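You operate a simulated robot arm through the tools that you are given. There is no shell and no other tool. Be economical: measure what you need, move in short steps, check, and stop when the job is done.

You are at the controls of a simulated two-armed robot. One attempt, no reset.

JOB
On the top of the grey cabinet, fold the grey rag in half, so that its two long edges meet.

It is judged by the outcome, as a careful person would: the job done as asked, and still so three seconds after it is handed in. It fails if anything else is knocked over, pushed out of place, dropped, spilled or broken. Flat cloth is picked up by pressing the open fingertips on it (5 to 10 N) and closing them slowly along it; thin cloth reads only 2 to 8 mm in the jaws.

ROBOT AND FRAMES
Two 7-joint arms with two-finger parallel grippers on one trunk, on a base that drives. Base frame: it is fixed to the floor where the robot stands at the start and does not move with it; the origin is under the middle of the robot, x ahead of it, y to its left, z up. Lengths are in m, angles in rad, forces in N, time in s.
The left shoulder is at the start at [0.07, 0.163, 1.17], the right one opposite. Places, roughly: top of the grey cabinet [0.7, 0.1, 0.9]. Payload 3.43 kg a hand.
The TCP of each hand is the grasp point between the finger pads, 0.034 m short of the fingertips. In the tool frame z runs along the fingers and y along their closing line. Largest opening 0.128 m; finger width 0.024, thickness 0.012; the body of the gripper, 0.048 by 0.13 m, starts 0.096 m behind the TCP.
Orientation is told as [roll, pitch, yaw] about the base's x, y, z axes, in that order, counted from this pose: with the fingers straight down and closing along the base's y, the tool's x points along the base's -x, its y along +y and its z along -z.

CONTROLS
- The arms move only by the tool move_arm. It takes "left_series", "right_series" or both (then of equal length, played together; a hand with none holds still); each is a list of rows, each a list of 3 entries, a list of its own where there are three numbers: the shift along the base's x, y, z in units of 250 mm (1.0 is 250 mm), then the turn, a rotation vector about the base's x, y, z in units of 45 degrees (1.0 is 45 degrees), then the opening in per cent of the stroke, from 0 (shut) to 100 (fully open). In form: [[[x, y, z], [rx, ry, rz], jaw], ...]. A call has 1 to 12 rows; each row is the pose to reach, as a shift and turn from the pose commanded when the call began. A call with a number of a shift or a turn outside -1 to 1 is refused whole. A row lasts 0.2 s, in which the tool goes at most 0.05 m and 0.15 rad; a call with a longer step from one row to the next is refused whole, and so is a gripper value outside its range. A pose out of reach is approached as far as the arm can. The call stops where the force on the tool passes 40 N (or 10 N more than at its start, if that is more) or the arm is blocked; 0.2 s more then pass. The fingers move at their own pace (about 0.153 m/s each) and stop on an object; they squeeze with about 20 N. The grip force told is the motor's: it shows also when the fingers shut on nothing. Time passes only in rows, and 0.2 s behind the last, so rows that repeat a pose let the fingers close. The reply holds the time, the measured pose of the TCP, the force on the tool along the base axes, the opening and the grip force, in the units named above and with some noise, with the torque about the TCP (base axes, N m) and any sound that the robot's microphone picked up, and new pictures: "pictures" is both (left out), scene, wrist or none (wrist: the cameras of the hands that moved).
- Cameras (640 x 400 px; columns grow to the right, rows downward): "scene" is now at [0.1384, -0.0115, 1.3983]; the picture's right is [-0.13, -0.99, 0.00], its down [-0.56, 0.07, -0.83] and it looks along [0.82, -0.11, -0.56] (base axes); focal length 215 px, centre (320, 200). "left" rides on the left gripper at [0.076, 0.011, -0.16] in its tool frame; the picture's right is [-0.15, 0.99, 0.00], its down [-0.88, -0.13, -0.46] and it looks along [-0.45, -0.07, 0.89] (tool axes); focal length 234 px, centre (320, 200). "right" rides on the right gripper at [0.076, -0.011, -0.16] in its tool frame; the picture's right is [0.15, 0.99, 0.00], its down [-0.88, 0.13, -0.46] and it looks along [-0.45, 0.07, 0.89] (tool axes); focal length 234 px, centre (320, 200). There is no depth. A picture from a camera that has moved, and an enlarged one, comes with that camera's place and axes in the base frame and with its lens.
- move_column(by): slides the trunk up (or, below 0, down) by that many m; the arms and the scene camera ride with it, the base frame stays. It gives what a move gives, with no picture.
- base_move(legs): drives the robot by 1 to 6 legs, each [ahead, left, turn to the left] in m, m and rad, along the robot's own axes; the way and the turn of a leg run together, so that a leg with both is an arc; at most 1.5 m and 3.142 rad a leg. The arms and the cameras ride along, it lands a little off, and it stops where it bumps. It gives what a move gives, and a new picture of the scene camera.
- head_to(pan, tilt): turns the head with the scene camera to pan (to the left, within 1.501 rad either way) and tilt (down, from -0.506 to 1.204), counted from straight ahead of the robot. It gives what a move gives, and a new picture of the scene camera.
- close_up(camera, box): a new picture of the part [left, top, right, bottom] of that camera's present view, enlarged. The clock stands still meanwhile.
- finish_job(): hands the job in; it is judged then, once.

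Work in short steps. Places have to be worked out from the pictures, the camera data and where the tool is seen: move nearer, look again, correct. Check each grasp and each placing, and mend what went wrong. You have 120 turns and 260 pictures in all, those below and enlarged ones among them. Open the grippers and draw the arms clear of the work before you hand the job in, unless the task says otherwise; then end with one line.

The tools are called after "Request:" by a JSON object that holds its "name" and its "arguments". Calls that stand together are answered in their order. move_arm: Moves the arms, as the interface text tells. Its arguments: {"type":"object","properties":{"left_series":{"type":"array"},"right_series":{"type":"array"},"pictures":{"type":"string","enum":["both","scene","wrist","none"]}},"required":[]} The other tools are called the same way: move_column (by) slides the trunk up or down; base_move (legs) drives the base; head_to (pan, tilt) turns the head that bears the scene camera; close_up (camera, box) takes an enlarged picture of a part of a camera's view; finish_job () hands the job in.

At the start:

```text
t: 0.0
left_tcp_pos: [0.5973, 0.4332, 1.1596]
left_orientation: [0.0, -0.001, 0.002]
left_wrist_force: [0.1, -0.1, 0.5]
left_torque: [-0.02, 0.0, -0.01]
left_finger_gap: 0.1281
left_finger_force: 0.2
right_tcp_pos: [0.7114, -0.0721, 1.0989]
right_orientation: [0.001, 0.0, 0.0]
right_wrist_force: [-0.7, -0.1, -1.4]
right_torque: [0.0, -0.03, 0.03]
right_finger_gap: 0.1282
right_finger_force: 0.0
trunk travel left (down, up): [-0.65, 0.29]
robot x, y, heading: [0.0015, -0.0023, 0.002]
head pan, tilt: [-0.129, 0.6]
```

scene: 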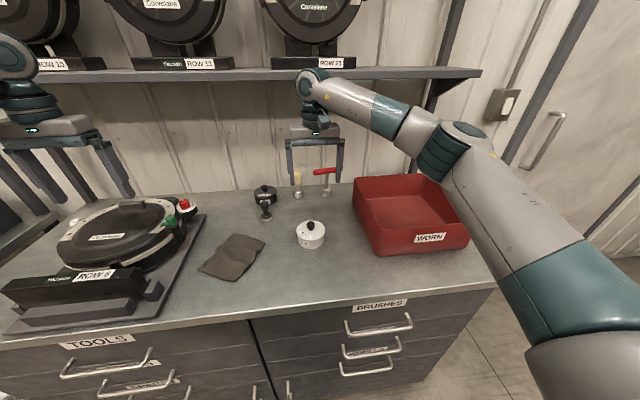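
right: 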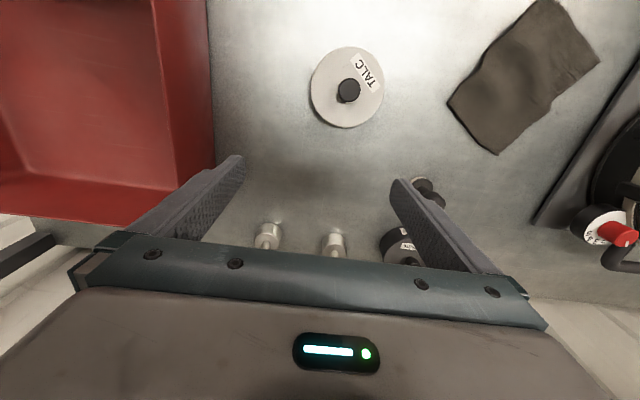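
left: 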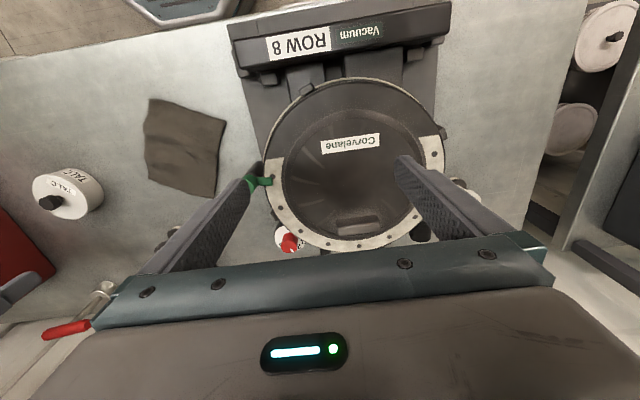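

The rag lies left of the talc tin on the cabinet. I'll enlarge it in the scene view and in the right wrist view to get its corners.

Request:
{"name": "close_up", "arguments": {"camera": "scene", "box": [170, 210, 298, 290]}}

Request:
{"name": "close_up", "arguments": {"camera": "right", "box": [400, 0, 640, 150]}}

```text
5.00 times, centred on (234, 250) of scene
camera zoom: at [0.1384, -0.0115, 1.3983], right [-0.13, -0.99, 0.0], down [-0.56, 0.07, -0.83], along [0.82, -0.11, -0.56], focal length 1074 px, centre (750, -50)
```

zoom: 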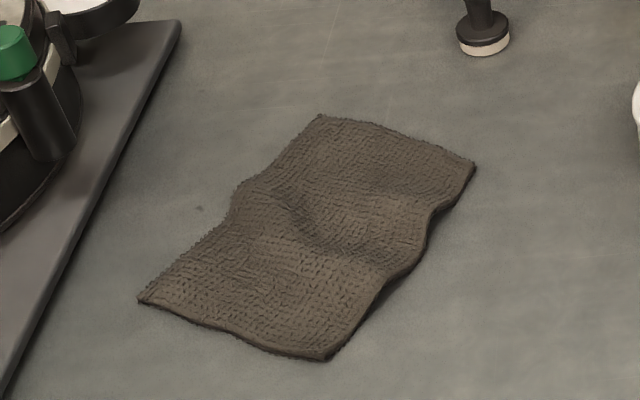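

```text
2.67 times, centred on (520, 75) of right
camera zoom: at [0.6355, -0.083, 1.2582], right [-0.15, 0.99, 0.0], down [0.88, 0.13, 0.46], along [0.45, 0.07, -0.89], focal length 624 px, centre (-213, 533)
```

zoom: 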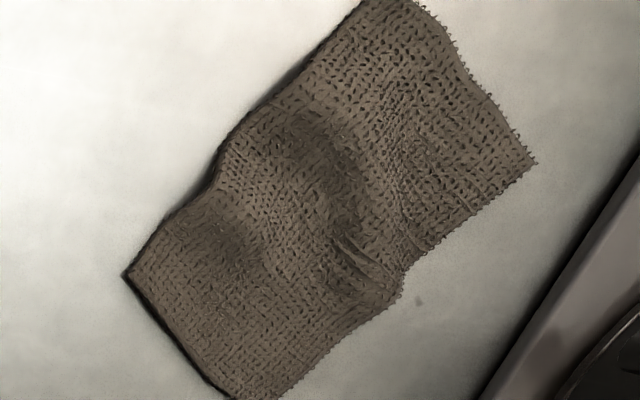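

The two views agree that the rag lies at z≈0.908. Its corners are about A(0.70,0.20), B(0.64,0.095), C(0.506,0.16) and D(0.558,0.269), so the long edges are BC and DA. I'll bring both hands above edge BC, with the jaws closing across it (yaw about -0.456).

Request:
{"name": "move_arm", "arguments": {"left_series": [[[-0.04, -0.143, 0], [0, 0, -0.083], 100], [[-0.08, -0.286, 0], [0, 0, -0.166], 100], [[-0.12, -0.429, 0], [0, 0, -0.249], 100], [[-0.16, -0.571, 0], [0, 0, -0.332], 80], [[-0.2, -0.714, 0], [0, 0, -0.415], 60], [[-0.24, -0.857, 0], [0, 0, -0.498], 40], [[-0.28, -1.0, 0], [0, 0, -0.581], 30]], "right_series": [[[-0.047, 0.105, 0], [0, 0, -0.083], 100], [[-0.094, 0.21, 0], [0, 0, -0.166], 100], [[-0.141, 0.315, -0.05], [0, 0, -0.249], 100], [[-0.187, 0.42, -0.1], [0, 0, -0.332], 80], [[-0.234, 0.526, -0.18], [0, 0, -0.415], 60], [[-0.281, 0.631, -0.25], [0, 0, -0.498], 40], [[-0.328, 0.736, -0.32], [0, 0, -0.581], 30]]}}

```text
t: 1.6
left_tcp_pos: [0.5274, 0.1831, 1.1602]
left_orientation: [-0.001, 0.001, -0.456]
left_wrist_force: [0.3, -0.3, -0.9]
left_torque: [-0.03, 0.01, 0.01]
left_finger_gap: 0.0385
left_finger_force: 0.0
right_tcp_pos: [0.6298, 0.113, 1.0174]
right_orientation: [0.0, -0.001, -0.457]
right_wrist_force: [-0.2, 0.1, 0.0]
right_torque: [-0.01, 0.01, 0.02]
right_finger_gap: 0.0386
right_finger_force: 0.1
trunk travel left (down, up): [-0.65, 0.29]
robot x, y, heading: [-0.0017, -0.002, 0.001]
head pan, tilt: [-0.129, 0.6]
camera scene: at [0.1387, -0.0119, 1.3983], right [-0.13, -0.99, 0.0], down [-0.56, 0.07, -0.82], along [0.82, -0.11, -0.57], focal length 215 px, centre (320, 200)
camera right: at [0.5572, 0.1345, 1.1772], right [0.31, 0.95, 0.0], down [0.85, -0.27, 0.46], along [0.43, -0.14, -0.89], focal length 234 px, centre (320, 200)
camera left: at [0.464, 0.2257, 1.3193], right [0.57, 0.82, 0.0], down [0.73, -0.5, 0.46], along [0.37, -0.26, -0.89], focal length 234 px, centre (320, 200)
```

scene: 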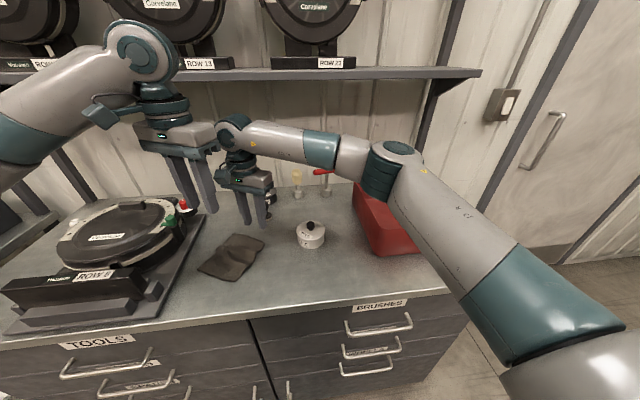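
right: 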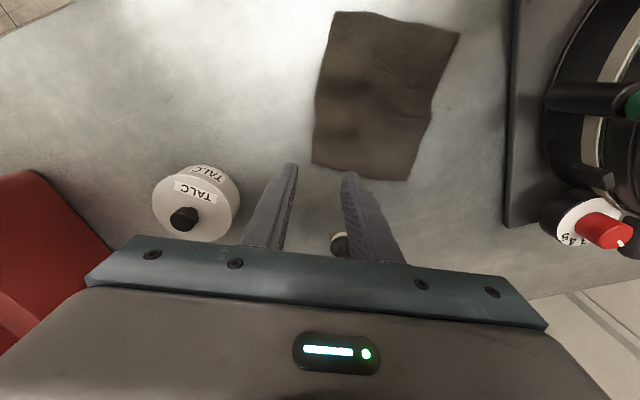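
left: 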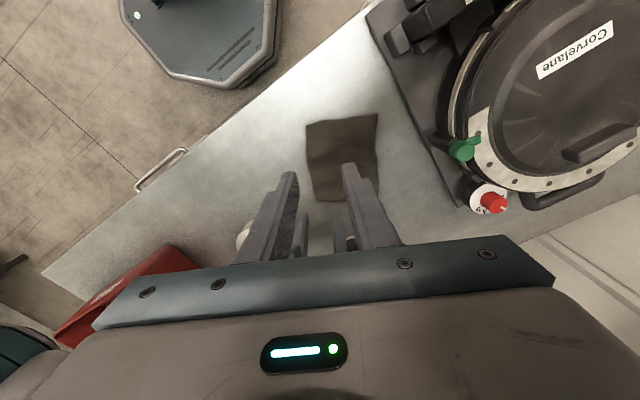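

All views agree on the corner positions. I'll lower both hands to hover just above the near-edge grasp points, with a narrow jaw of about 20 mm.

Request:
{"name": "move_arm", "arguments": {"left_series": [[[0, -0.02, -0.15], [0, 0, 0], 20], [[0, -0.044, -0.3], [0, 0, 0], 16], [[0, -0.044, -0.45], [0, 0, 0], 16], [[0, -0.044, -0.6], [0, 0, 0], 16], [[0, -0.044, -0.7], [0, 0, 0], 16], [[0, -0.044, -0.78], [0, 0, 0], 16]], "right_series": [[[0.012, 0.028, 0], [0, 0, 0], 20], [[0.012, 0.028, -0.05], [0, 0, 0], 16], [[0.012, 0.028, -0.1], [0, 0, 0], 16], [[0.012, 0.028, -0.15], [0, 0, 0], 16], [[0.012, 0.028, -0.18], [0, 0, 0], 16], [[0.012, 0.028, -0.21], [0, 0, 0], 16]]}}

```text
t: 2.3
left_tcp_pos: [0.5293, 0.1713, 1.0838]
left_orientation: [-0.002, -0.016, -0.452]
left_wrist_force: [-0.4, 0.6, 2.6]
left_torque: [-0.13, -0.06, 0.02]
left_finger_gap: 0.0204
left_finger_force: 0.1
right_tcp_pos: [0.6319, 0.1173, 0.9958]
right_orientation: [-0.01, -0.002, -0.459]
right_wrist_force: [0.2, 0.0, -3.2]
right_torque: [0.0, -0.24, 0.0]
right_finger_gap: 0.0204
right_finger_force: 0.2
trunk travel left (down, up): [-0.65, 0.29]
robot x, y, heading: [-0.0013, -0.0015, 0.003]
head pan, tilt: [-0.129, 0.6]
stopped in row 3 (left hand): the force on the tool passed its limit (the readings are from after the stop); the commanded pose is now the measured one
camera scene: at [0.1388, -0.0117, 1.3983], right [-0.13, -0.99, 0.0], down [-0.56, 0.07, -0.82], along [0.82, -0.11, -0.57], focal length 215 px, centre (320, 200)
camera right: at [0.5607, 0.1413, 1.156], right [0.31, 0.95, -0.01], down [0.85, -0.27, 0.46], along [0.43, -0.15, -0.89], focal length 234 px, centre (320, 200)
camera left: at [0.4644, 0.2162, 1.2411], right [0.56, 0.83, 0.0], down [0.73, -0.5, 0.47], along [0.39, -0.26, -0.88], focal length 234 px, centre (320, 200)
```

scene: 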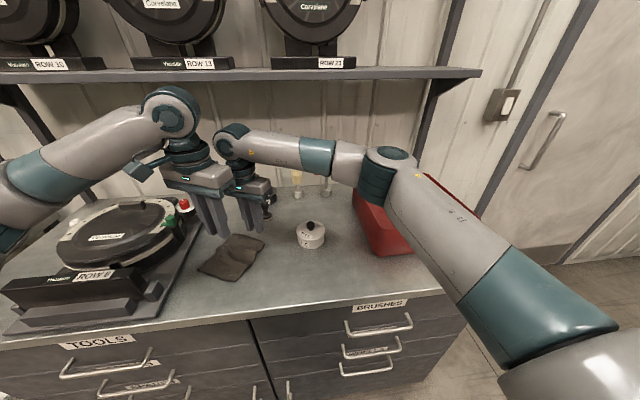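
right: 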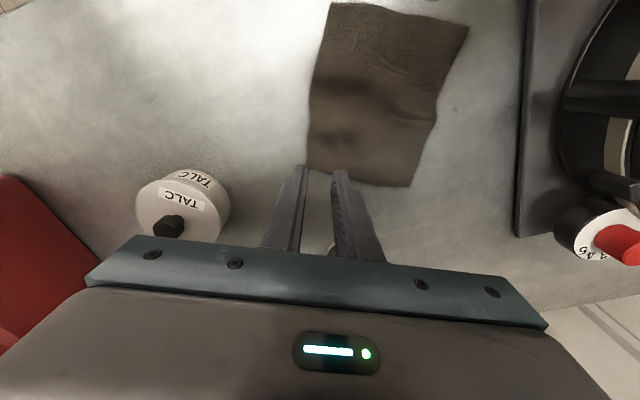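
left: 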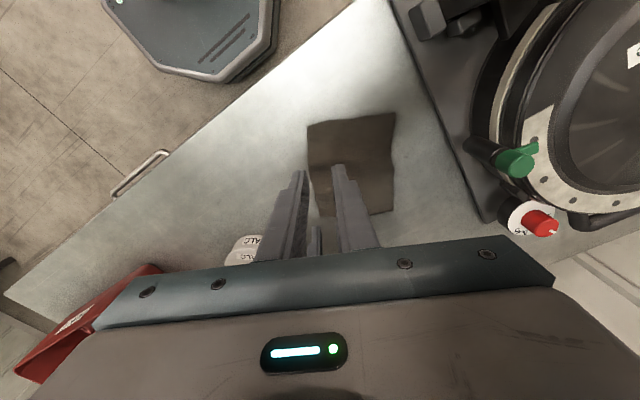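

Lowering the left hand brought it up against the right hand's wrist camera. I'll lift the left hand away and turn the right hand a quarter turn, in two calls, so its camera side faces away. Its jaws will then close along the edge at B.

Request:
{"name": "move_arm", "arguments": {"left_series": [[[0, 0.0, 0.15], [0, 0, 0], 16], [[-0.03, 0.1, 0.25], [0, 0, 0], 16], [[-0.06, 0.2, 0.35], [0, 0, 0], 16], [[-0.09, 0.3, 0.4], [0, 0, 0], 16], [[-0.09, 0.3, 0.4], [0, 0, 0], 16], [[-0.09, 0.3, 0.4], [0, 0, 0], 16], [[-0.09, 0.3, 0.4], [0, 0, 0], 16], [[-0.09, 0.3, 0.4], [0, 0, 0], 16]], "right_series": [[[0, 0, 0], [0, 0, 0], 16], [[0, 0, 0], [0, 0, 0], 16], [[0, 0, 0.05], [0, 0, 0.16], 16], [[0, 0, 0.1], [0, 0, 0.33], 16], [[0, 0, 0.1], [0, 0, 0.5], 16], [[0, 0, 0.1], [0, 0, 0.67], 16], [[0, 0, 0.1], [0, 0, 0.84], 16], [[0, 0, 0.1], [0, 0, 1.0], 16]], "pictures": "none"}}

Request:
{"name": "move_arm", "arguments": {"right_series": [[[0, 0, 0], [0, 0, 0.16], 16], [[0, 0, 0], [0, 0, 0.33], 16], [[0, 0, 0], [0, 0, 0.5], 16], [[0, 0, 0], [0, 0, 0.67], 16], [[0, 0, 0], [0, 0, 0.84], 16], [[0, 0, 0], [0, 0, 1.0], 16], [[0, 0, 0], [0, 0, 1.0], 16]]}}

```text
t: 4.1
left_tcp_pos: [0.5074, 0.2474, 1.1822]
left_orientation: [-0.002, -0.014, -0.453]
left_wrist_force: [0.2, 0.2, 0.2]
left_torque: [-0.01, 0.01, 0.02]
left_finger_gap: 0.0205
left_finger_force: 0.1
right_tcp_pos: [0.6321, 0.1156, 1.0218]
right_orientation: [-0.009, -0.001, 0.33]
right_wrist_force: [-1.1, -1.1, 0.8]
right_torque: [0.01, 0.01, -0.04]
right_finger_gap: 0.0206
right_finger_force: 0.0
trunk travel left (down, up): [-0.65, 0.29]
robot x, y, heading: [-0.0014, -0.0031, 0.001]
head pan, tilt: [-0.129, 0.6]
```

```text
t: 5.7
left_tcp_pos: [0.5073, 0.2474, 1.1841]
left_orientation: [-0.001, -0.015, -0.451]
left_wrist_force: [-0.3, -0.7, -0.2]
left_torque: [0.01, 0.02, -0.01]
left_finger_gap: 0.0203
left_finger_force: 0.0
right_tcp_pos: [0.6332, 0.1166, 1.0229]
right_orientation: [-0.011, -0.003, 1.112]
right_wrist_force: [0.6, -0.8, -0.1]
right_torque: [-0.01, -0.03, -0.03]
right_finger_gap: 0.0205
right_finger_force: 0.2
trunk travel left (down, up): [-0.65, 0.29]
robot x, y, heading: [0.0007, -0.0005, 0.001]
head pan, tilt: [-0.129, 0.6]
camera scene: at [0.1384, -0.0114, 1.3983], right [-0.13, -0.99, 0.0], down [-0.56, 0.07, -0.83], along [0.82, -0.11, -0.56], focal length 215 px, centre (320, 200)
camera right: at [0.6079, 0.0437, 1.1811], right [-0.95, 0.3, -0.01], down [0.27, 0.85, 0.46], along [0.15, 0.43, -0.89], focal length 234 px, centre (320, 200)
```

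scene: 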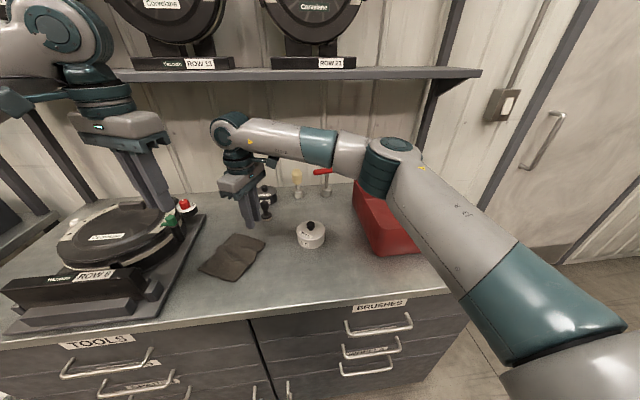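
right: 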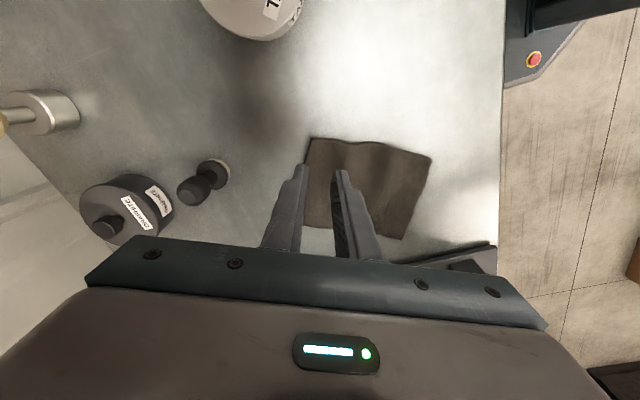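

The right hand turned freely. I'll bring both hands down to hover about 2 cm over their grasp points.

Request:
{"name": "move_arm", "arguments": {"left_series": [[[0.03, -0.12, -0.05], [0, 0, 0], 16], [[0.06, -0.24, -0.15], [0, 0, 0], 16], [[0.077, -0.298, -0.3], [0, 0, 0], 16], [[0.077, -0.298, -0.45], [0, 0, 0], 16], [[0.077, -0.298, -0.6], [0, 0, 0], 16], [[0.077, -0.298, -0.75], [0, 0, 0], 16], [[0.077, -0.298, -0.876], [0, 0, 0], 16]], "right_series": [[[-0.045, 0.008, 0], [0, 0, 0], 16], [[-0.045, 0.008, -0.05], [0, 0, 0], 16], [[-0.045, 0.008, -0.1], [0, 0, 0], 16], [[-0.045, 0.008, -0.14], [0, 0, 0], 16], [[-0.045, 0.008, -0.17], [0, 0, 0], 16], [[-0.045, 0.008, -0.2], [0, 0, 0], 16], [[-0.045, 0.008, -0.232], [0, 0, 0], 16]]}}

```text
t: 7.1
left_tcp_pos: [0.5294, 0.1701, 1.0068]
left_orientation: [-0.006, -0.032, -0.453]
left_wrist_force: [-0.5, -1.0, 3.0]
left_torque: [-0.07, -0.15, -0.02]
left_finger_gap: 0.0206
left_finger_force: 0.0
right_tcp_pos: [0.6218, 0.117, 0.9647]
right_orientation: [-0.012, 0.008, 1.112]
right_wrist_force: [0.5, -0.1, -3.1]
right_torque: [-0.11, -0.14, -0.07]
right_finger_gap: 0.0202
right_finger_force: 0.1
trunk travel left (down, up): [-0.65, 0.29]
robot x, y, heading: [0.003, 0.0016, 0.001]
head pan, tilt: [-0.129, 0.6]
stopped in row 7 (right hand): the force on the tool passed its limit (the readings are from after the stop); the commanded pose is now the measured one
camera scene: at [0.139, -0.0112, 1.3983], right [-0.13, -0.99, 0.0], down [-0.56, 0.07, -0.82], along [0.82, -0.11, -0.57], focal length 215 px, centre (320, 200)
camera right: at [0.5973, 0.0454, 1.1253], right [-0.95, 0.31, -0.01], down [0.27, 0.85, 0.45], along [0.15, 0.42, -0.89], focal length 234 px, centre (320, 200)
camera left: at [0.4611, 0.2171, 1.1633], right [0.57, 0.82, 0.0], down [0.72, -0.49, 0.48], along [0.4, -0.27, -0.88], focal length 234 px, centre (320, 200)
```

scene: 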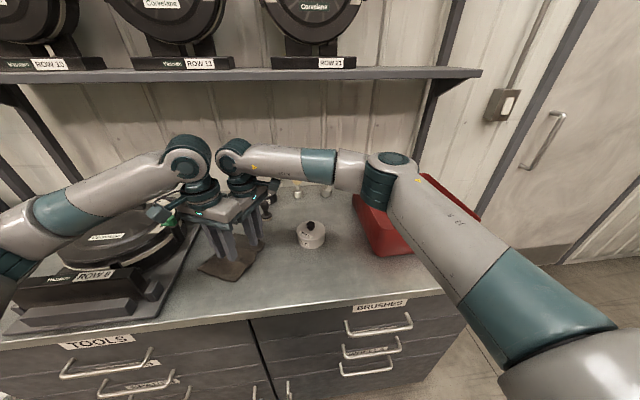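
right: 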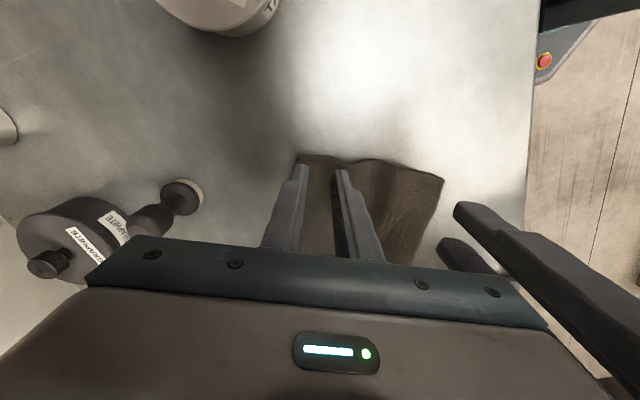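
left: 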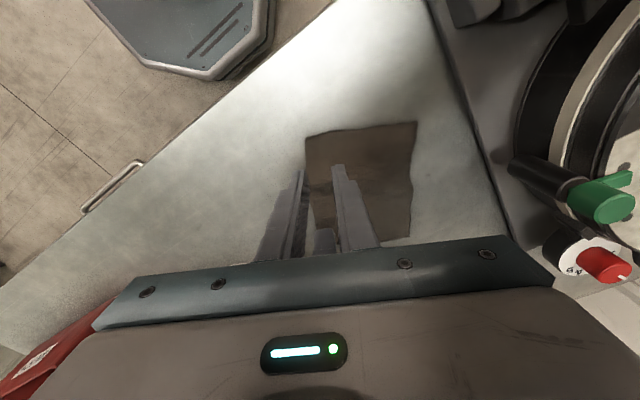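

The gripper bodies still touch at this spacing. I'll withdraw the right hand, grasp C with the left alone, then tilt the left away from B before the right comes in.

Request:
{"name": "move_arm", "arguments": {"left_series": [[[0, 0, 0], [0, 0, 0], 16], [[0, 0, 0], [0, 0, 0], 16], [[0, 0, 0], [0, 0, 0], 16], [[-0.012, 0.012, 0], [0.008, 0.04, 0], 16], [[-0.012, 0.012, -0.08], [0.008, 0.04, 0], 16], [[-0.012, 0.012, -0.15], [0.008, 0.04, 0], 16], [[-0.012, 0.012, -0.2], [0.008, 0.04, 0], 16]], "right_series": [[[0.05, -0.04, 0.1], [0.015, -0.01, 0], 16], [[0.1, -0.1, 0.25], [0.015, -0.01, 0], 16], [[0.12, -0.24, 0.4], [0.015, -0.01, 0], 16], [[0.12, -0.4, 0.5], [0.015, -0.01, 0], 16], [[0.12, -0.5, 0.5], [0.015, -0.01, 0], 16], [[0.12, -0.5, 0.5], [0.015, -0.01, 0], 16], [[0.12, -0.5, 0.5], [0.015, -0.01, 0], 16]]}}

```text
refused: row 3 steps farther than a row can; nothing moved
```

The right hand's steps were slightly too long, so I'll shorten them.

Request:
{"name": "move_arm", "arguments": {"left_series": [[[0, 0, 0], [0, 0, 0], 16], [[0, 0, 0], [0, 0, 0], 16], [[0, 0, 0], [0, 0, 0], 16], [[-0.012, 0.012, 0], [0.008, 0.04, 0], 16], [[-0.012, 0.012, -0.08], [0.008, 0.04, 0], 16], [[-0.012, 0.012, -0.15], [0.008, 0.04, 0], 16], [[-0.012, 0.012, -0.2], [0.008, 0.04, 0], 16]], "right_series": [[[0.05, -0.04, 0.1], [0.015, -0.01, 0], 16], [[0.08, -0.12, 0.23], [0.015, -0.01, 0], 16], [[0.1, -0.24, 0.34], [0.015, -0.01, 0], 16], [[0.12, -0.38, 0.42], [0.015, -0.01, 0], 16], [[0.12, -0.5, 0.45], [0.015, -0.01, 0], 16], [[0.12, -0.5, 0.45], [0.015, -0.01, 0], 16], [[0.12, -0.5, 0.45], [0.015, -0.01, 0], 16]]}}

```text
t: 8.7
left_tcp_pos: [0.5253, 0.1721, 0.9577]
left_orientation: [-0.01, 0.001, -0.453]
left_wrist_force: [0.0, -0.9, 0.7]
left_torque: [0.0, 0.0, 0.02]
left_finger_gap: 0.0206
left_finger_force: 0.0
right_tcp_pos: [0.6405, -0.0005, 1.0605]
right_orientation: [0.001, -0.009, 1.077]
right_wrist_force: [-0.5, -0.2, 0.7]
right_torque: [0.01, 0.0, -0.01]
right_finger_gap: 0.0207
right_finger_force: 0.1
right hand out of reach, approached as far as the arm can: row 2, 3, 4, 5, 6, 7
trunk travel left (down, up): [-0.65, 0.29]
robot x, y, heading: [0.0013, -0.0046, 0.0]
head pan, tilt: [-0.129, 0.6]
camera scene: at [0.1381, -0.0134, 1.3984], right [-0.13, -0.99, 0.0], down [-0.56, 0.07, -0.83], along [0.82, -0.11, -0.56], focal length 215 px, centre (320, 200)
camera right: at [0.6145, -0.0747, 1.2185], right [-0.94, 0.34, 0.0], down [0.3, 0.83, 0.47], along [0.16, 0.44, -0.89], focal length 234 px, centre (320, 200)
camera left: at [0.4631, 0.217, 1.1158], right [0.57, 0.82, -0.01], down [0.74, -0.5, 0.46], along [0.37, -0.27, -0.89], focal length 234 px, centre (320, 200)
```

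scene: 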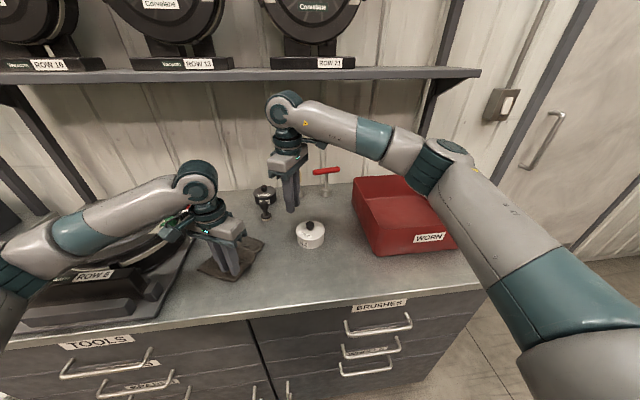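
right: 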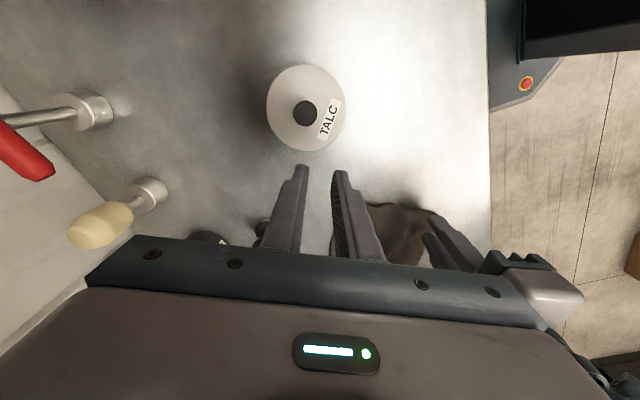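
left: 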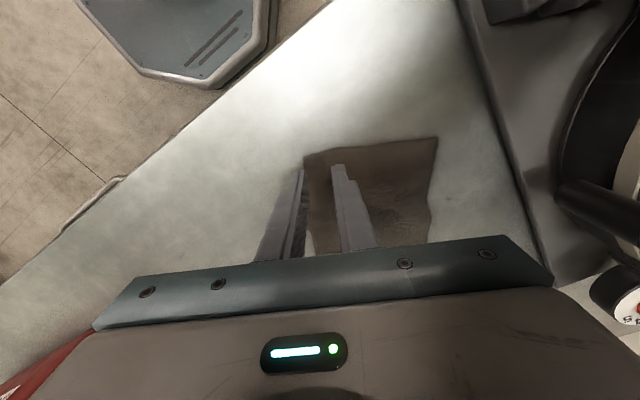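

Now I'll check where the left fingertips sit relative to corner C.

Request:
{"name": "close_up", "arguments": {"camera": "left", "box": [250, 120, 450, 270]}}

Request:
{"name": "close_up", "arguments": {"camera": "scene", "box": [180, 210, 308, 290]}}

```text
2.67 times, centred on (350, 195) of left
camera zoom: at [0.4631, 0.217, 1.1158], right [0.57, 0.82, -0.01], down [0.74, -0.5, 0.46], along [0.37, -0.27, -0.89], focal length 624 px, centre (240, 213)
```

zoom: 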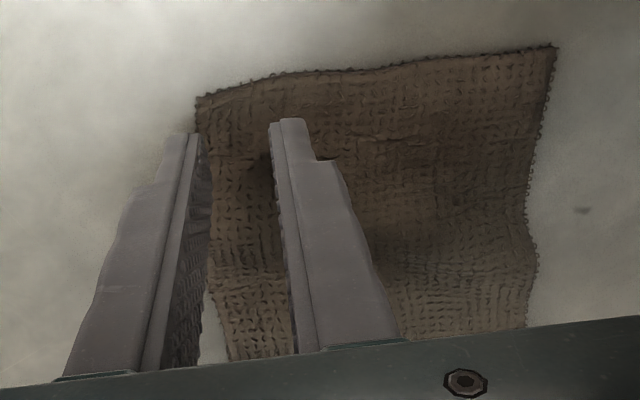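

```text
5.00 times, centred on (244, 250) of scene
camera zoom: at [0.1381, -0.0134, 1.3984], right [-0.13, -0.99, 0.0], down [-0.56, 0.07, -0.83], along [0.82, -0.11, -0.56], focal length 1074 px, centre (700, -50)
```

zoom: 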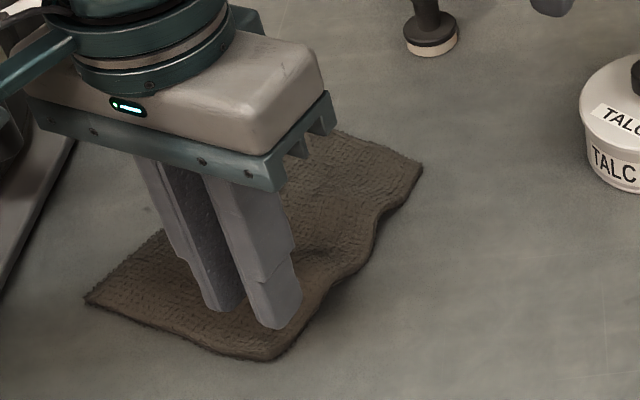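

The fingertips hover about 1.5 cm above the corner C area, and the placement looks good. I'll lower in small steps to make contact.

Request:
{"name": "move_arm", "arguments": {"left_series": [[[0, 0, -0.025], [0, 0, 0], 16], [[0, 0, -0.045], [0, 0, 0], 16], [[0, 0, -0.055], [0, 0, 0], 16]], "pictures": "none"}}

```text
t: 9.5
left_tcp_pos: [0.5264, 0.1733, 0.9433]
left_orientation: [-0.013, 0.0, -0.454]
left_wrist_force: [0.1, -0.3, 0.5]
left_torque: [-0.04, 0.04, -0.01]
left_finger_gap: 0.0204
left_finger_force: 0.0
right_tcp_pos: [0.6417, 0.001, 1.0597]
right_orientation: [0.001, -0.009, 1.08]
right_wrist_force: [-1.2, 1.4, 0.3]
right_torque: [0.04, 0.0, 0.02]
right_finger_gap: 0.0205
right_finger_force: 0.0
trunk travel left (down, up): [-0.65, 0.29]
robot x, y, heading: [-0.0029, -0.0011, -0.002]
head pan, tilt: [-0.129, 0.6]
```

No contact yet, so I'll go down in 2 mm steps.

Request:
{"name": "move_arm", "arguments": {"left_series": [[[0, 0, -0.008], [0, 0, 0], 16], [[0, 0, -0.016], [0, 0, 0], 16]], "pictures": "none"}}

```text
t: 10.1
left_tcp_pos: [0.5253, 0.1748, 0.9393]
left_orientation: [-0.013, 0.0, -0.454]
left_wrist_force: [-0.4, 0.1, 0.5]
left_torque: [0.02, -0.02, -0.01]
left_finger_gap: 0.0204
left_finger_force: 0.0
right_tcp_pos: [0.64, 0.0001, 1.0594]
right_orientation: [-0.001, -0.01, 1.078]
right_wrist_force: [0.8, 0.5, -0.1]
right_torque: [-0.02, 0.0, -0.01]
right_finger_gap: 0.0208
right_finger_force: 0.0
trunk travel left (down, up): [-0.65, 0.29]
robot x, y, heading: [-0.0007, -0.0018, 0.001]
head pan, tilt: [-0.129, 0.6]
```

Still free; continuing down.

Request:
{"name": "move_arm", "arguments": {"left_series": [[[0, 0, -0.008], [0, 0, 0], 16], [[0, 0, -0.012], [0, 0, 0], 16]], "pictures": "wrist"}}

```text
t: 10.7
left_tcp_pos: [0.526, 0.174, 0.9373]
left_orientation: [-0.01, -0.002, -0.452]
left_wrist_force: [1.1, 1.8, 11.0]
left_torque: [0.09, -0.14, -0.02]
left_finger_gap: 0.0203
left_finger_force: 0.1
right_tcp_pos: [0.6408, 0.001, 1.0603]
right_orientation: [-0.002, -0.011, 1.078]
right_wrist_force: [0.2, -1.2, 0.7]
right_torque: [-0.04, -0.03, 0.03]
right_finger_gap: 0.0206
right_finger_force: 0.1
trunk travel left (down, up): [-0.65, 0.29]
robot x, y, heading: [0.0018, -0.0013, -0.001]
head pan, tilt: [-0.129, 0.6]
camera left: at [0.4624, 0.2186, 1.0957], right [0.56, 0.83, -0.01], down [0.74, -0.5, 0.46], along [0.37, -0.27, -0.89], focal length 234 px, centre (320, 200)
```

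left: 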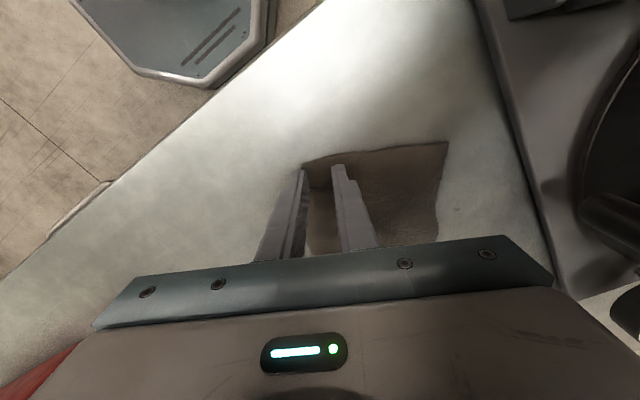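

Contact at 11 N, with the tips at z≈0.903. I'll close slowly while holding this height.

Request:
{"name": "move_arm", "arguments": {"left_series": [[[0, 0, 0], [0, 0, 0], 14], [[0, 0, 0], [0, 0, 0], 12], [[0, 0, 0], [0, 0, 0], 10], [[0, 0, 0], [0, 0, 0], 8], [[0, 0, 0], [0, 0, 0], 6], [[0, 0, 0], [0, 0, 0], 4], [[0, 0, 0], [0, 0, 0], 2], [[0, 0, 0], [0, 0, 0], 0], [[0, 0, 0], [0, 0, 0], 0]], "pictures": "wrist"}}

```text
t: 12.7
left_tcp_pos: [0.5249, 0.1714, 0.9363]
left_orientation: [-0.013, -0.001, -0.454]
left_wrist_force: [1.4, 1.5, 17.1]
left_torque: [0.06, -0.12, 0.04]
left_finger_gap: 0.0
left_finger_force: 20.2
right_tcp_pos: [0.6399, 0.0003, 1.0617]
right_orientation: [-0.001, -0.012, 1.078]
right_wrist_force: [-0.5, 0.1, 0.0]
right_torque: [0.02, -0.01, 0.02]
right_finger_gap: 0.0204
right_finger_force: 0.1
trunk travel left (down, up): [-0.65, 0.29]
robot x, y, heading: [-0.0009, 0.0002, -0.001]
head pan, tilt: [-0.129, 0.6]
camera left: at [0.4618, 0.2184, 1.0955], right [0.56, 0.83, -0.01], down [0.74, -0.5, 0.46], along [0.37, -0.27, -0.89], focal length 234 px, centre (320, 200)
```

left: 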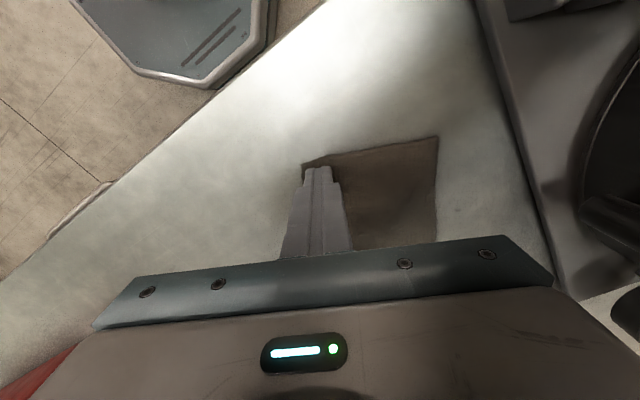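

The gap reads 0, so the jaws shut on nothing. I'll look closer.

Request:
{"name": "close_up", "arguments": {"camera": "left", "box": [260, 120, 460, 245]}}

Request:
{"name": "close_up", "arguments": {"camera": "scene", "box": [180, 210, 308, 290]}}

```text
3.20 times, centred on (360, 182) of left
camera zoom: at [0.4618, 0.2184, 1.0955], right [0.56, 0.83, -0.01], down [0.74, -0.5, 0.46], along [0.37, -0.27, -0.89], focal length 749 px, centre (192, 256)
```

zoom: 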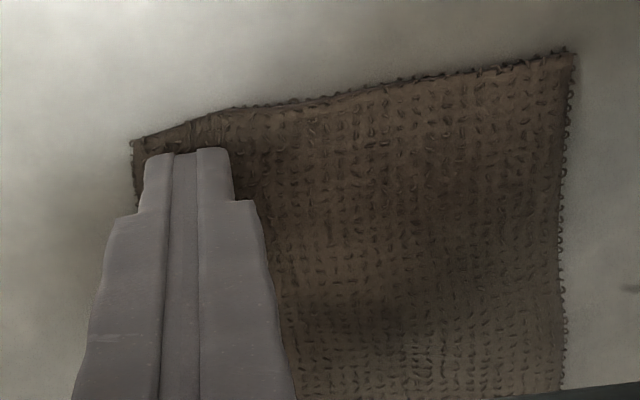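

```text
5.00 times, centred on (244, 250) of scene
camera zoom: at [0.1369, -0.0118, 1.3985], right [-0.13, -0.99, 0.0], down [-0.56, 0.07, -0.83], along [0.82, -0.11, -0.56], focal length 1074 px, centre (700, -50)
```

zoom: 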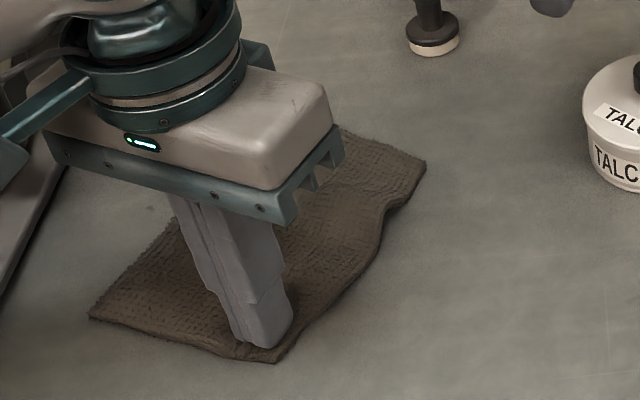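

Only a small ripple formed and it wasn't caught. I'll lift, open wider to about 45 mm, move slightly further onto the cloth and press again.

Request:
{"name": "move_arm", "arguments": {"left_series": [[[0, 0, 0.04], [0, 0, 0], 0], [[0, 0, 0.08], [0, 0, 0], 35], [[0.038, 0.036, 0.08], [0, 0, 0], 35], [[0.038, 0.036, 0.06], [0, 0, 0], 35], [[0.038, 0.036, 0.03], [0, 0, 0], 35], [[0.038, 0.036, 0.01], [0, 0, 0], 35], [[0.038, 0.036, 0.003], [0, 0, 0], 35]], "pictures": "wrist"}}

```text
t: 14.3
left_tcp_pos: [0.5349, 0.1826, 0.9379]
left_orientation: [-0.012, -0.002, -0.452]
left_wrist_force: [-0.1, 1.5, 9.3]
left_torque: [0.17, -0.03, 0.03]
left_finger_gap: 0.0452
left_finger_force: 0.3
right_tcp_pos: [0.6409, 0.0009, 1.0608]
right_orientation: [-0.002, -0.01, 1.079]
right_wrist_force: [-0.3, 0.1, 0.7]
right_torque: [0.01, -0.01, 0.02]
right_finger_gap: 0.0204
right_finger_force: 0.0
trunk travel left (down, up): [-0.65, 0.29]
robot x, y, heading: [0.0004, -0.0015, -0.005]
head pan, tilt: [-0.129, 0.6]
camera left: at [0.4717, 0.2276, 1.0961], right [0.56, 0.83, -0.01], down [0.74, -0.5, 0.46], along [0.37, -0.27, -0.89], focal length 234 px, centre (320, 200)
```

left: 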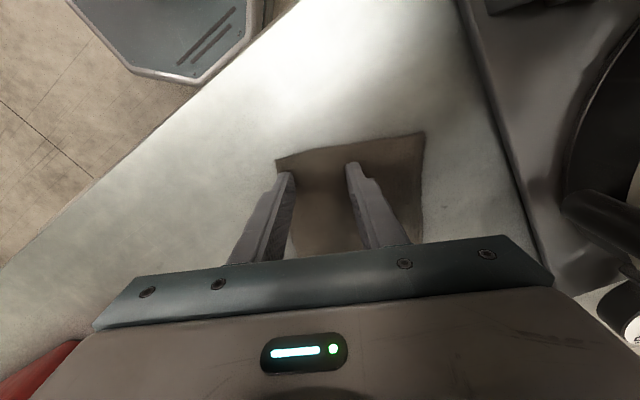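

Both tips are on the cloth at 9 N. I'll close slowly.

Request:
{"name": "move_arm", "arguments": {"left_series": [[[0, 0, 0], [0, 0, 0], 32], [[0, 0, 0], [0, 0, 0], 29], [[0, 0, 0], [0, 0, 0], 26], [[0, 0, 0], [0, 0, 0], 23], [[0, 0, 0], [0, 0, 0], 20], [[0, 0, 0], [0, 0, 0], 17], [[0, 0, 0], [0, 0, 0], 14], [[0, 0, 0], [0, 0, 0], 11], [[0, 0, 0], [0, 0, 0], 8], [[0, 0, 0], [0, 0, 0], 5], [[0, 0, 0], [0, 0, 0], 2], [[0, 0, 0], [0, 0, 0], 0]], "pictures": "wrist"}}

```text
t: 16.9
left_tcp_pos: [0.5338, 0.1824, 0.9377]
left_orientation: [-0.011, -0.001, -0.454]
left_wrist_force: [-0.8, 1.3, 14.3]
left_torque: [0.04, -0.03, -0.01]
left_finger_gap: 0.005
left_finger_force: 19.6
right_tcp_pos: [0.6399, 0.0015, 1.0609]
right_orientation: [0.0, -0.012, 1.078]
right_wrist_force: [-0.5, -0.1, -0.6]
right_torque: [-0.02, -0.01, 0.0]
right_finger_gap: 0.0206
right_finger_force: 0.0
trunk travel left (down, up): [-0.65, 0.29]
robot x, y, heading: [-0.0014, -0.0023, -0.003]
head pan, tilt: [-0.129, 0.6]
camera left: at [0.4712, 0.2271, 1.0958], right [0.56, 0.83, -0.01], down [0.74, -0.5, 0.46], along [0.37, -0.27, -0.89], focal length 234 px, centre (320, 200)
```

left: 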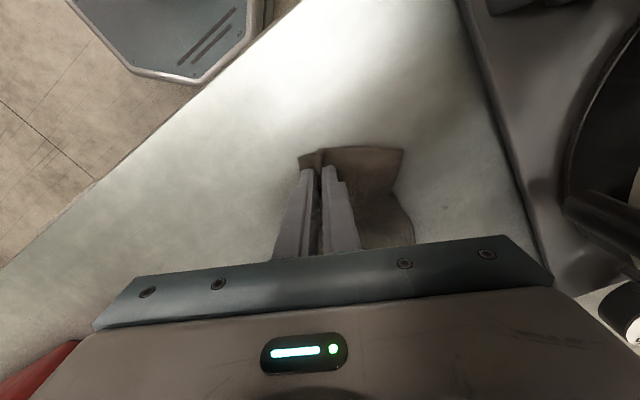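

The gap reads 5 mm, so the cloth is caught. I'll lift about 2 cm and tilt the left hand away from B to make room.

Request:
{"name": "move_arm", "arguments": {"left_series": [[[0, 0, 0.04], [0, 0, 0], 0], [[0, 0, 0.08], [-0.075, -0.153, 0], 0], [[0, 0, 0.1], [-0.15, -0.306, 0], 0], [[0, 0, 0.1], [-0.224, -0.458, 0], 0], [[0, 0, 0.1], [-0.224, -0.458, 0], 0]]}}

```text
t: 18.1
left_tcp_pos: [0.5349, 0.1825, 0.962]
left_orientation: [-0.013, -0.402, -0.453]
left_wrist_force: [-0.2, -0.6, -0.8]
left_torque: [0.05, 0.01, 0.03]
left_finger_gap: 0.0045
left_finger_force: 20.2
right_tcp_pos: [0.6414, 0.0002, 1.0598]
right_orientation: [0.002, -0.011, 1.076]
right_wrist_force: [-0.4, -0.5, -0.7]
right_torque: [0.03, 0.01, 0.03]
right_finger_gap: 0.0205
right_finger_force: 0.1
trunk travel left (down, up): [-0.65, 0.29]
robot x, y, heading: [0.0004, -0.0032, 0.0]
head pan, tilt: [-0.129, 0.6]
camera scene: at [0.1388, -0.012, 1.3983], right [-0.13, -0.99, 0.0], down [-0.56, 0.07, -0.82], along [0.82, -0.11, -0.57], focal length 215 px, centre (320, 200)
camera left: at [0.4216, 0.2523, 1.0783], right [0.56, 0.83, 0.05], down [0.51, -0.39, 0.77], along [0.65, -0.4, -0.64], focal length 234 px, centre (320, 200)
```

scene: 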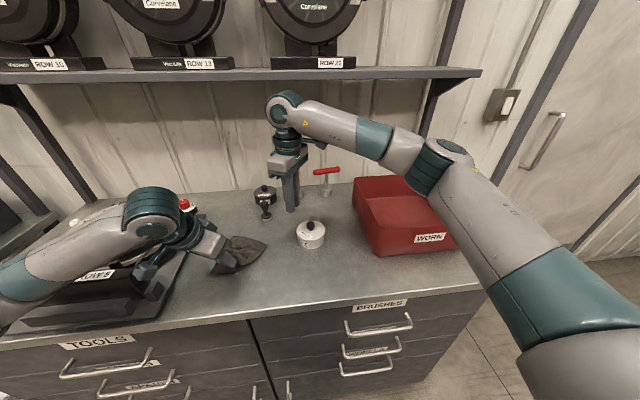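
left: 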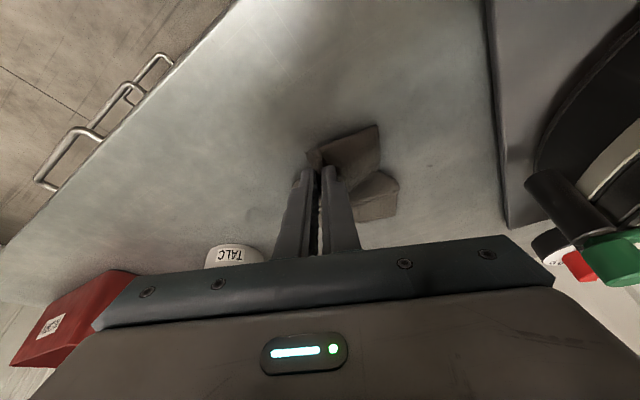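

The left hand holds it, and there is space for the right. Close view to relocate corner B.

Request:
{"name": "close_up", "arguments": {"camera": "scene", "box": [190, 215, 302, 285]}}

Request:
{"name": "close_up", "arguments": {"camera": "right", "box": [320, 150, 520, 275]}}

```text
5.71 times, centred on (246, 250) of scene
camera zoom: at [0.1388, -0.012, 1.3983], right [-0.13, -0.99, 0.0], down [-0.56, 0.07, -0.82], along [0.82, -0.11, -0.57], focal length 1228 px, centre (743, -86)
```

zoom: 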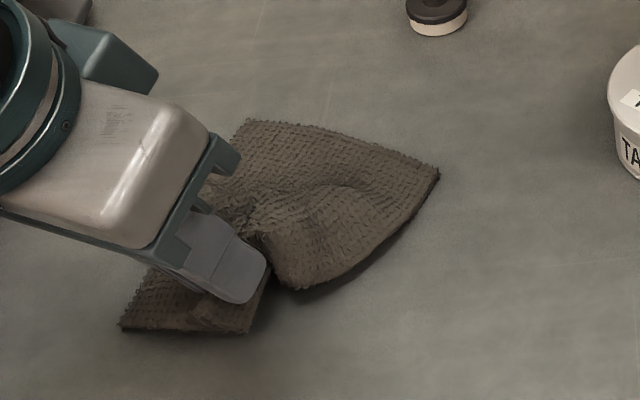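

```text
3.20 times, centred on (420, 212) of right
camera zoom: at [0.6151, -0.073, 1.2182], right [-0.94, 0.34, 0.0], down [0.3, 0.83, 0.46], along [0.16, 0.44, -0.89], focal length 749 px, centre (0, 160)
```

zoom: 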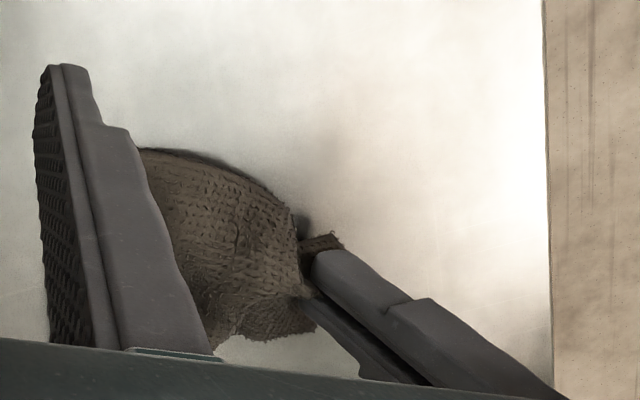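

B is now near (0.627,0.088). With the left hand tilted back, the right can use the same cross-edge grip, so I'll turn it back to yaw -0.456 and hover over B.

Request:
{"name": "move_arm", "arguments": {"right_series": [[[0, 0, 0], [0, 0, -0.17], 35], [[0, 0, 0], [0, 0, -0.34], 35], [[0, 0, 0], [0, 0, -0.51], 35], [[0, 0, 0], [0, 0, -0.68], 35], [[0, 0, 0], [0, 0, -0.85], 35], [[0, 0, 0], [0, 0, -1.0], 35], [[0, 0, 0], [0, 0, -1.0], 35]], "pictures": "none"}}

Request:
{"name": "move_arm", "arguments": {"right_series": [[[0, 0, 0], [0, 0, -0.17], 35], [[0, 0, 0], [0, 0, -0.34], 35], [[0, 0, 0], [0, 0, -0.51], 35], [[0, 0, 0], [0, 0, -0.68], 35], [[0, 0, 0], [0, 0, -0.85], 35], [[0, 0, 0], [0, 0, -0.952], 35], [[-0.02, 0.15, 0], [0, 0, -0.952], 35], [[-0.04, 0.3, 0], [0, 0, -0.952], 35], [[-0.064, 0.45, 0], [0, 0, -0.952], 35], [[-0.064, 0.488, -0.1], [0, 0, -0.952], 35], [[-0.064, 0.488, -0.2], [0, 0, -0.952], 35]]}}

```text
t: 19.7
left_tcp_pos: [0.5342, 0.1831, 0.9606]
left_orientation: [-0.012, -0.403, -0.454]
left_wrist_force: [-0.8, 0.3, -0.2]
left_torque: [0.0, 0.08, 0.01]
left_finger_gap: 0.0045
left_finger_force: 20.2
right_tcp_pos: [0.6414, 0.0012, 1.0596]
right_orientation: [-0.016, -0.005, 0.325]
right_wrist_force: [-0.8, -0.4, 0.2]
right_torque: [-0.02, 0.03, 0.02]
right_finger_gap: 0.0447
right_finger_force: 0.1
trunk travel left (down, up): [-0.65, 0.29]
robot x, y, heading: [0.0016, 0.0018, -0.001]
head pan, tilt: [-0.129, 0.6]
```

```text
t: 22.1
left_tcp_pos: [0.5351, 0.1831, 0.9613]
left_orientation: [-0.014, -0.401, -0.454]
left_wrist_force: [-0.8, 0.4, -0.1]
left_torque: [0.04, -0.01, 0.0]
left_finger_gap: 0.0046
left_finger_force: 20.4
right_tcp_pos: [0.6247, 0.1234, 1.0095]
right_orientation: [-0.014, -0.007, -0.423]
right_wrist_force: [0.5, 1.1, 0.2]
right_torque: [0.04, 0.01, -0.04]
right_finger_gap: 0.0448
right_finger_force: 0.0
trunk travel left (down, up): [-0.65, 0.29]
robot x, y, heading: [-0.0023, -0.0035, 0.001]
head pan, tilt: [-0.129, 0.6]
camera scene: at [0.1387, -0.0116, 1.3983], right [-0.13, -0.99, 0.0], down [-0.56, 0.07, -0.82], along [0.82, -0.11, -0.57], focal length 215 px, centre (320, 200)
camera right: at [0.551, 0.146, 1.1681], right [0.27, 0.96, -0.01], down [0.86, -0.24, 0.46], along [0.44, -0.14, -0.89], focal length 234 px, centre (320, 200)
```

scene: 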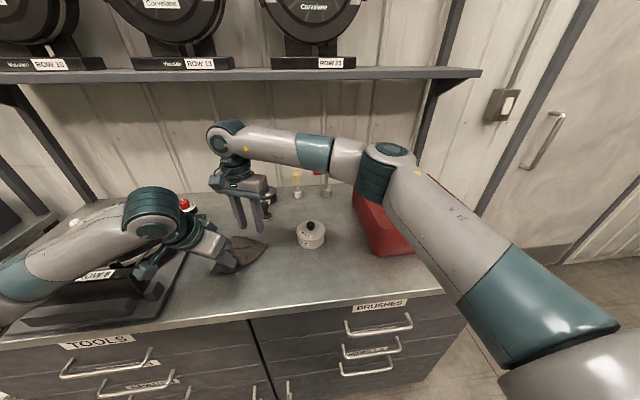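
right: 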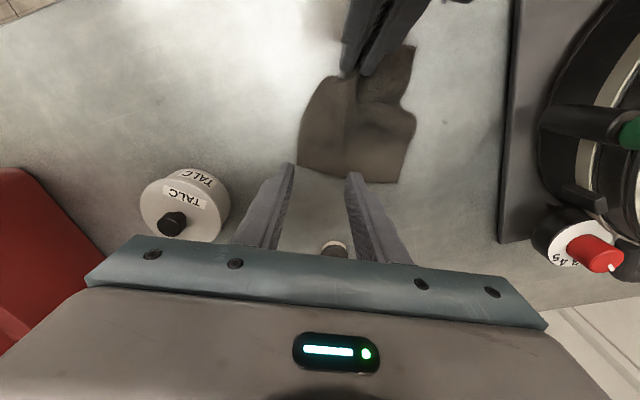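

B measures about (0.633,0.090), so I'll shift 5 mm ahead and descend toward contact near TCP z≈0.938.

Request:
{"name": "move_arm", "arguments": {"right_series": [[[0.02, 0.0, -0.1], [0.018, 0.009, -0.03], 35], [[0.02, 0.0, -0.2], [0.018, 0.009, -0.03], 35], [[0.02, 0.0, -0.25], [0.018, 0.009, -0.03], 35], [[0.02, 0.0, -0.27], [0.018, 0.009, -0.03], 35], [[0.02, 0.0, -0.28], [0.018, 0.009, -0.03], 35]], "pictures": "wrist"}}

```text
t: 23.3
left_tcp_pos: [0.5358, 0.183, 0.9608]
left_orientation: [-0.013, -0.402, -0.454]
left_wrist_force: [0.3, -0.5, -0.7]
left_torque: [0.03, 0.0, 0.06]
left_finger_gap: 0.0047
left_finger_force: 20.6
right_tcp_pos: [0.6297, 0.1233, 0.938]
right_orientation: [-0.004, 0.007, -0.444]
right_wrist_force: [-0.3, 0.2, 0.0]
right_torque: [0.03, -0.01, 0.0]
right_finger_gap: 0.0446
right_finger_force: 0.1
trunk travel left (down, up): [-0.65, 0.29]
robot x, y, heading: [0.0027, 0.001, 0.0]
head pan, tilt: [-0.129, 0.6]
camera right: at [0.558, 0.1457, 1.0993], right [0.29, 0.96, 0.0], down [0.85, -0.26, 0.45], along [0.43, -0.13, -0.89], focal length 234 px, centre (320, 200)
```

right: 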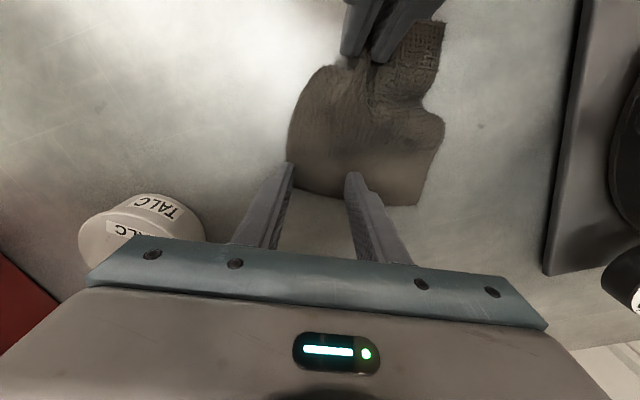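

No contact yet. I'll nudge 4 mm inward and lower to press.

Request:
{"name": "move_arm", "arguments": {"right_series": [[[0.007, 0.016, 0], [0, 0, 0], 35], [[0.007, 0.016, -0.006], [0, 0, 0], 35], [[0.007, 0.016, -0.01], [0, 0, 0], 35]], "pictures": "none"}}

```text
t: 24.1
left_tcp_pos: [0.5335, 0.1825, 0.9622]
left_orientation: [-0.011, -0.403, -0.453]
left_wrist_force: [0.3, 0.3, -0.3]
left_torque: [-0.01, 0.01, 0.02]
left_finger_gap: 0.0047
left_finger_force: 19.5
right_tcp_pos: [0.6312, 0.1276, 0.9374]
right_orientation: [-0.002, 0.004, -0.448]
right_wrist_force: [-0.3, -0.5, 5.6]
right_torque: [0.07, -0.06, -0.02]
right_finger_gap: 0.0447
right_finger_force: 0.1
trunk travel left (down, up): [-0.65, 0.29]
robot x, y, heading: [0.0003, 0.0005, -0.003]
head pan, tilt: [-0.129, 0.6]
```

Pressing at 5.6 N; I'll add about 0.5 mm and close slowly.

Request:
{"name": "move_arm", "arguments": {"right_series": [[[0, 0, -0.002], [0, 0, 0], 32], [[0, 0, -0.002], [0, 0, 0], 29], [[0, 0, -0.002], [0, 0, 0], 26], [[0, 0, -0.002], [0, 0, 0], 23], [[0, 0, -0.002], [0, 0, 0], 20], [[0, 0, -0.002], [0, 0, 0], 17], [[0, 0, -0.002], [0, 0, 0], 14], [[0, 0, -0.002], [0, 0, 0], 11], [[0, 0, -0.002], [0, 0, 0], 8], [[0, 0, -0.002], [0, 0, 0], 5], [[0, 0, -0.002], [0, 0, 0], 2], [[0, 0, -0.002], [0, 0, 0], 0]], "pictures": "wrist"}}

```text
t: 26.7
left_tcp_pos: [0.5337, 0.183, 0.9628]
left_orientation: [-0.011, -0.4, -0.453]
left_wrist_force: [-0.4, 1.0, -0.4]
left_torque: [-0.01, 0.0, 0.0]
left_finger_gap: 0.0048
left_finger_force: 20.4
right_tcp_pos: [0.6322, 0.1263, 0.938]
right_orientation: [-0.004, 0.004, -0.444]
right_wrist_force: [0.5, 1.8, 11.8]
right_torque: [0.09, -0.02, -0.03]
right_finger_gap: 0.005
right_finger_force: 20.0
trunk travel left (down, up): [-0.65, 0.29]
robot x, y, heading: [-0.0032, 0.0001, 0.004]
head pan, tilt: [-0.129, 0.6]
camera right: at [0.5591, 0.1496, 1.0969], right [0.29, 0.96, 0.0], down [0.85, -0.26, 0.45], along [0.43, -0.13, -0.89], focal length 234 px, centre (320, 200)
```

right: 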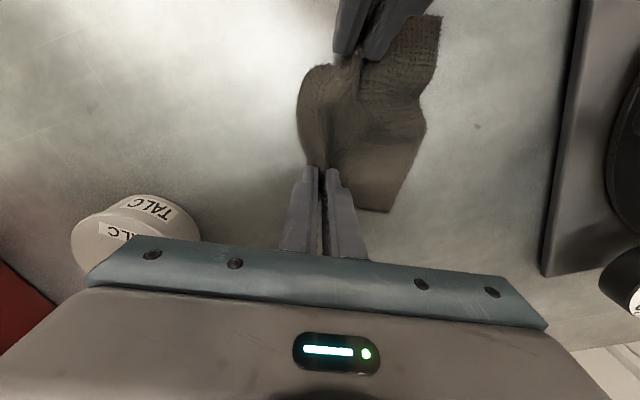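

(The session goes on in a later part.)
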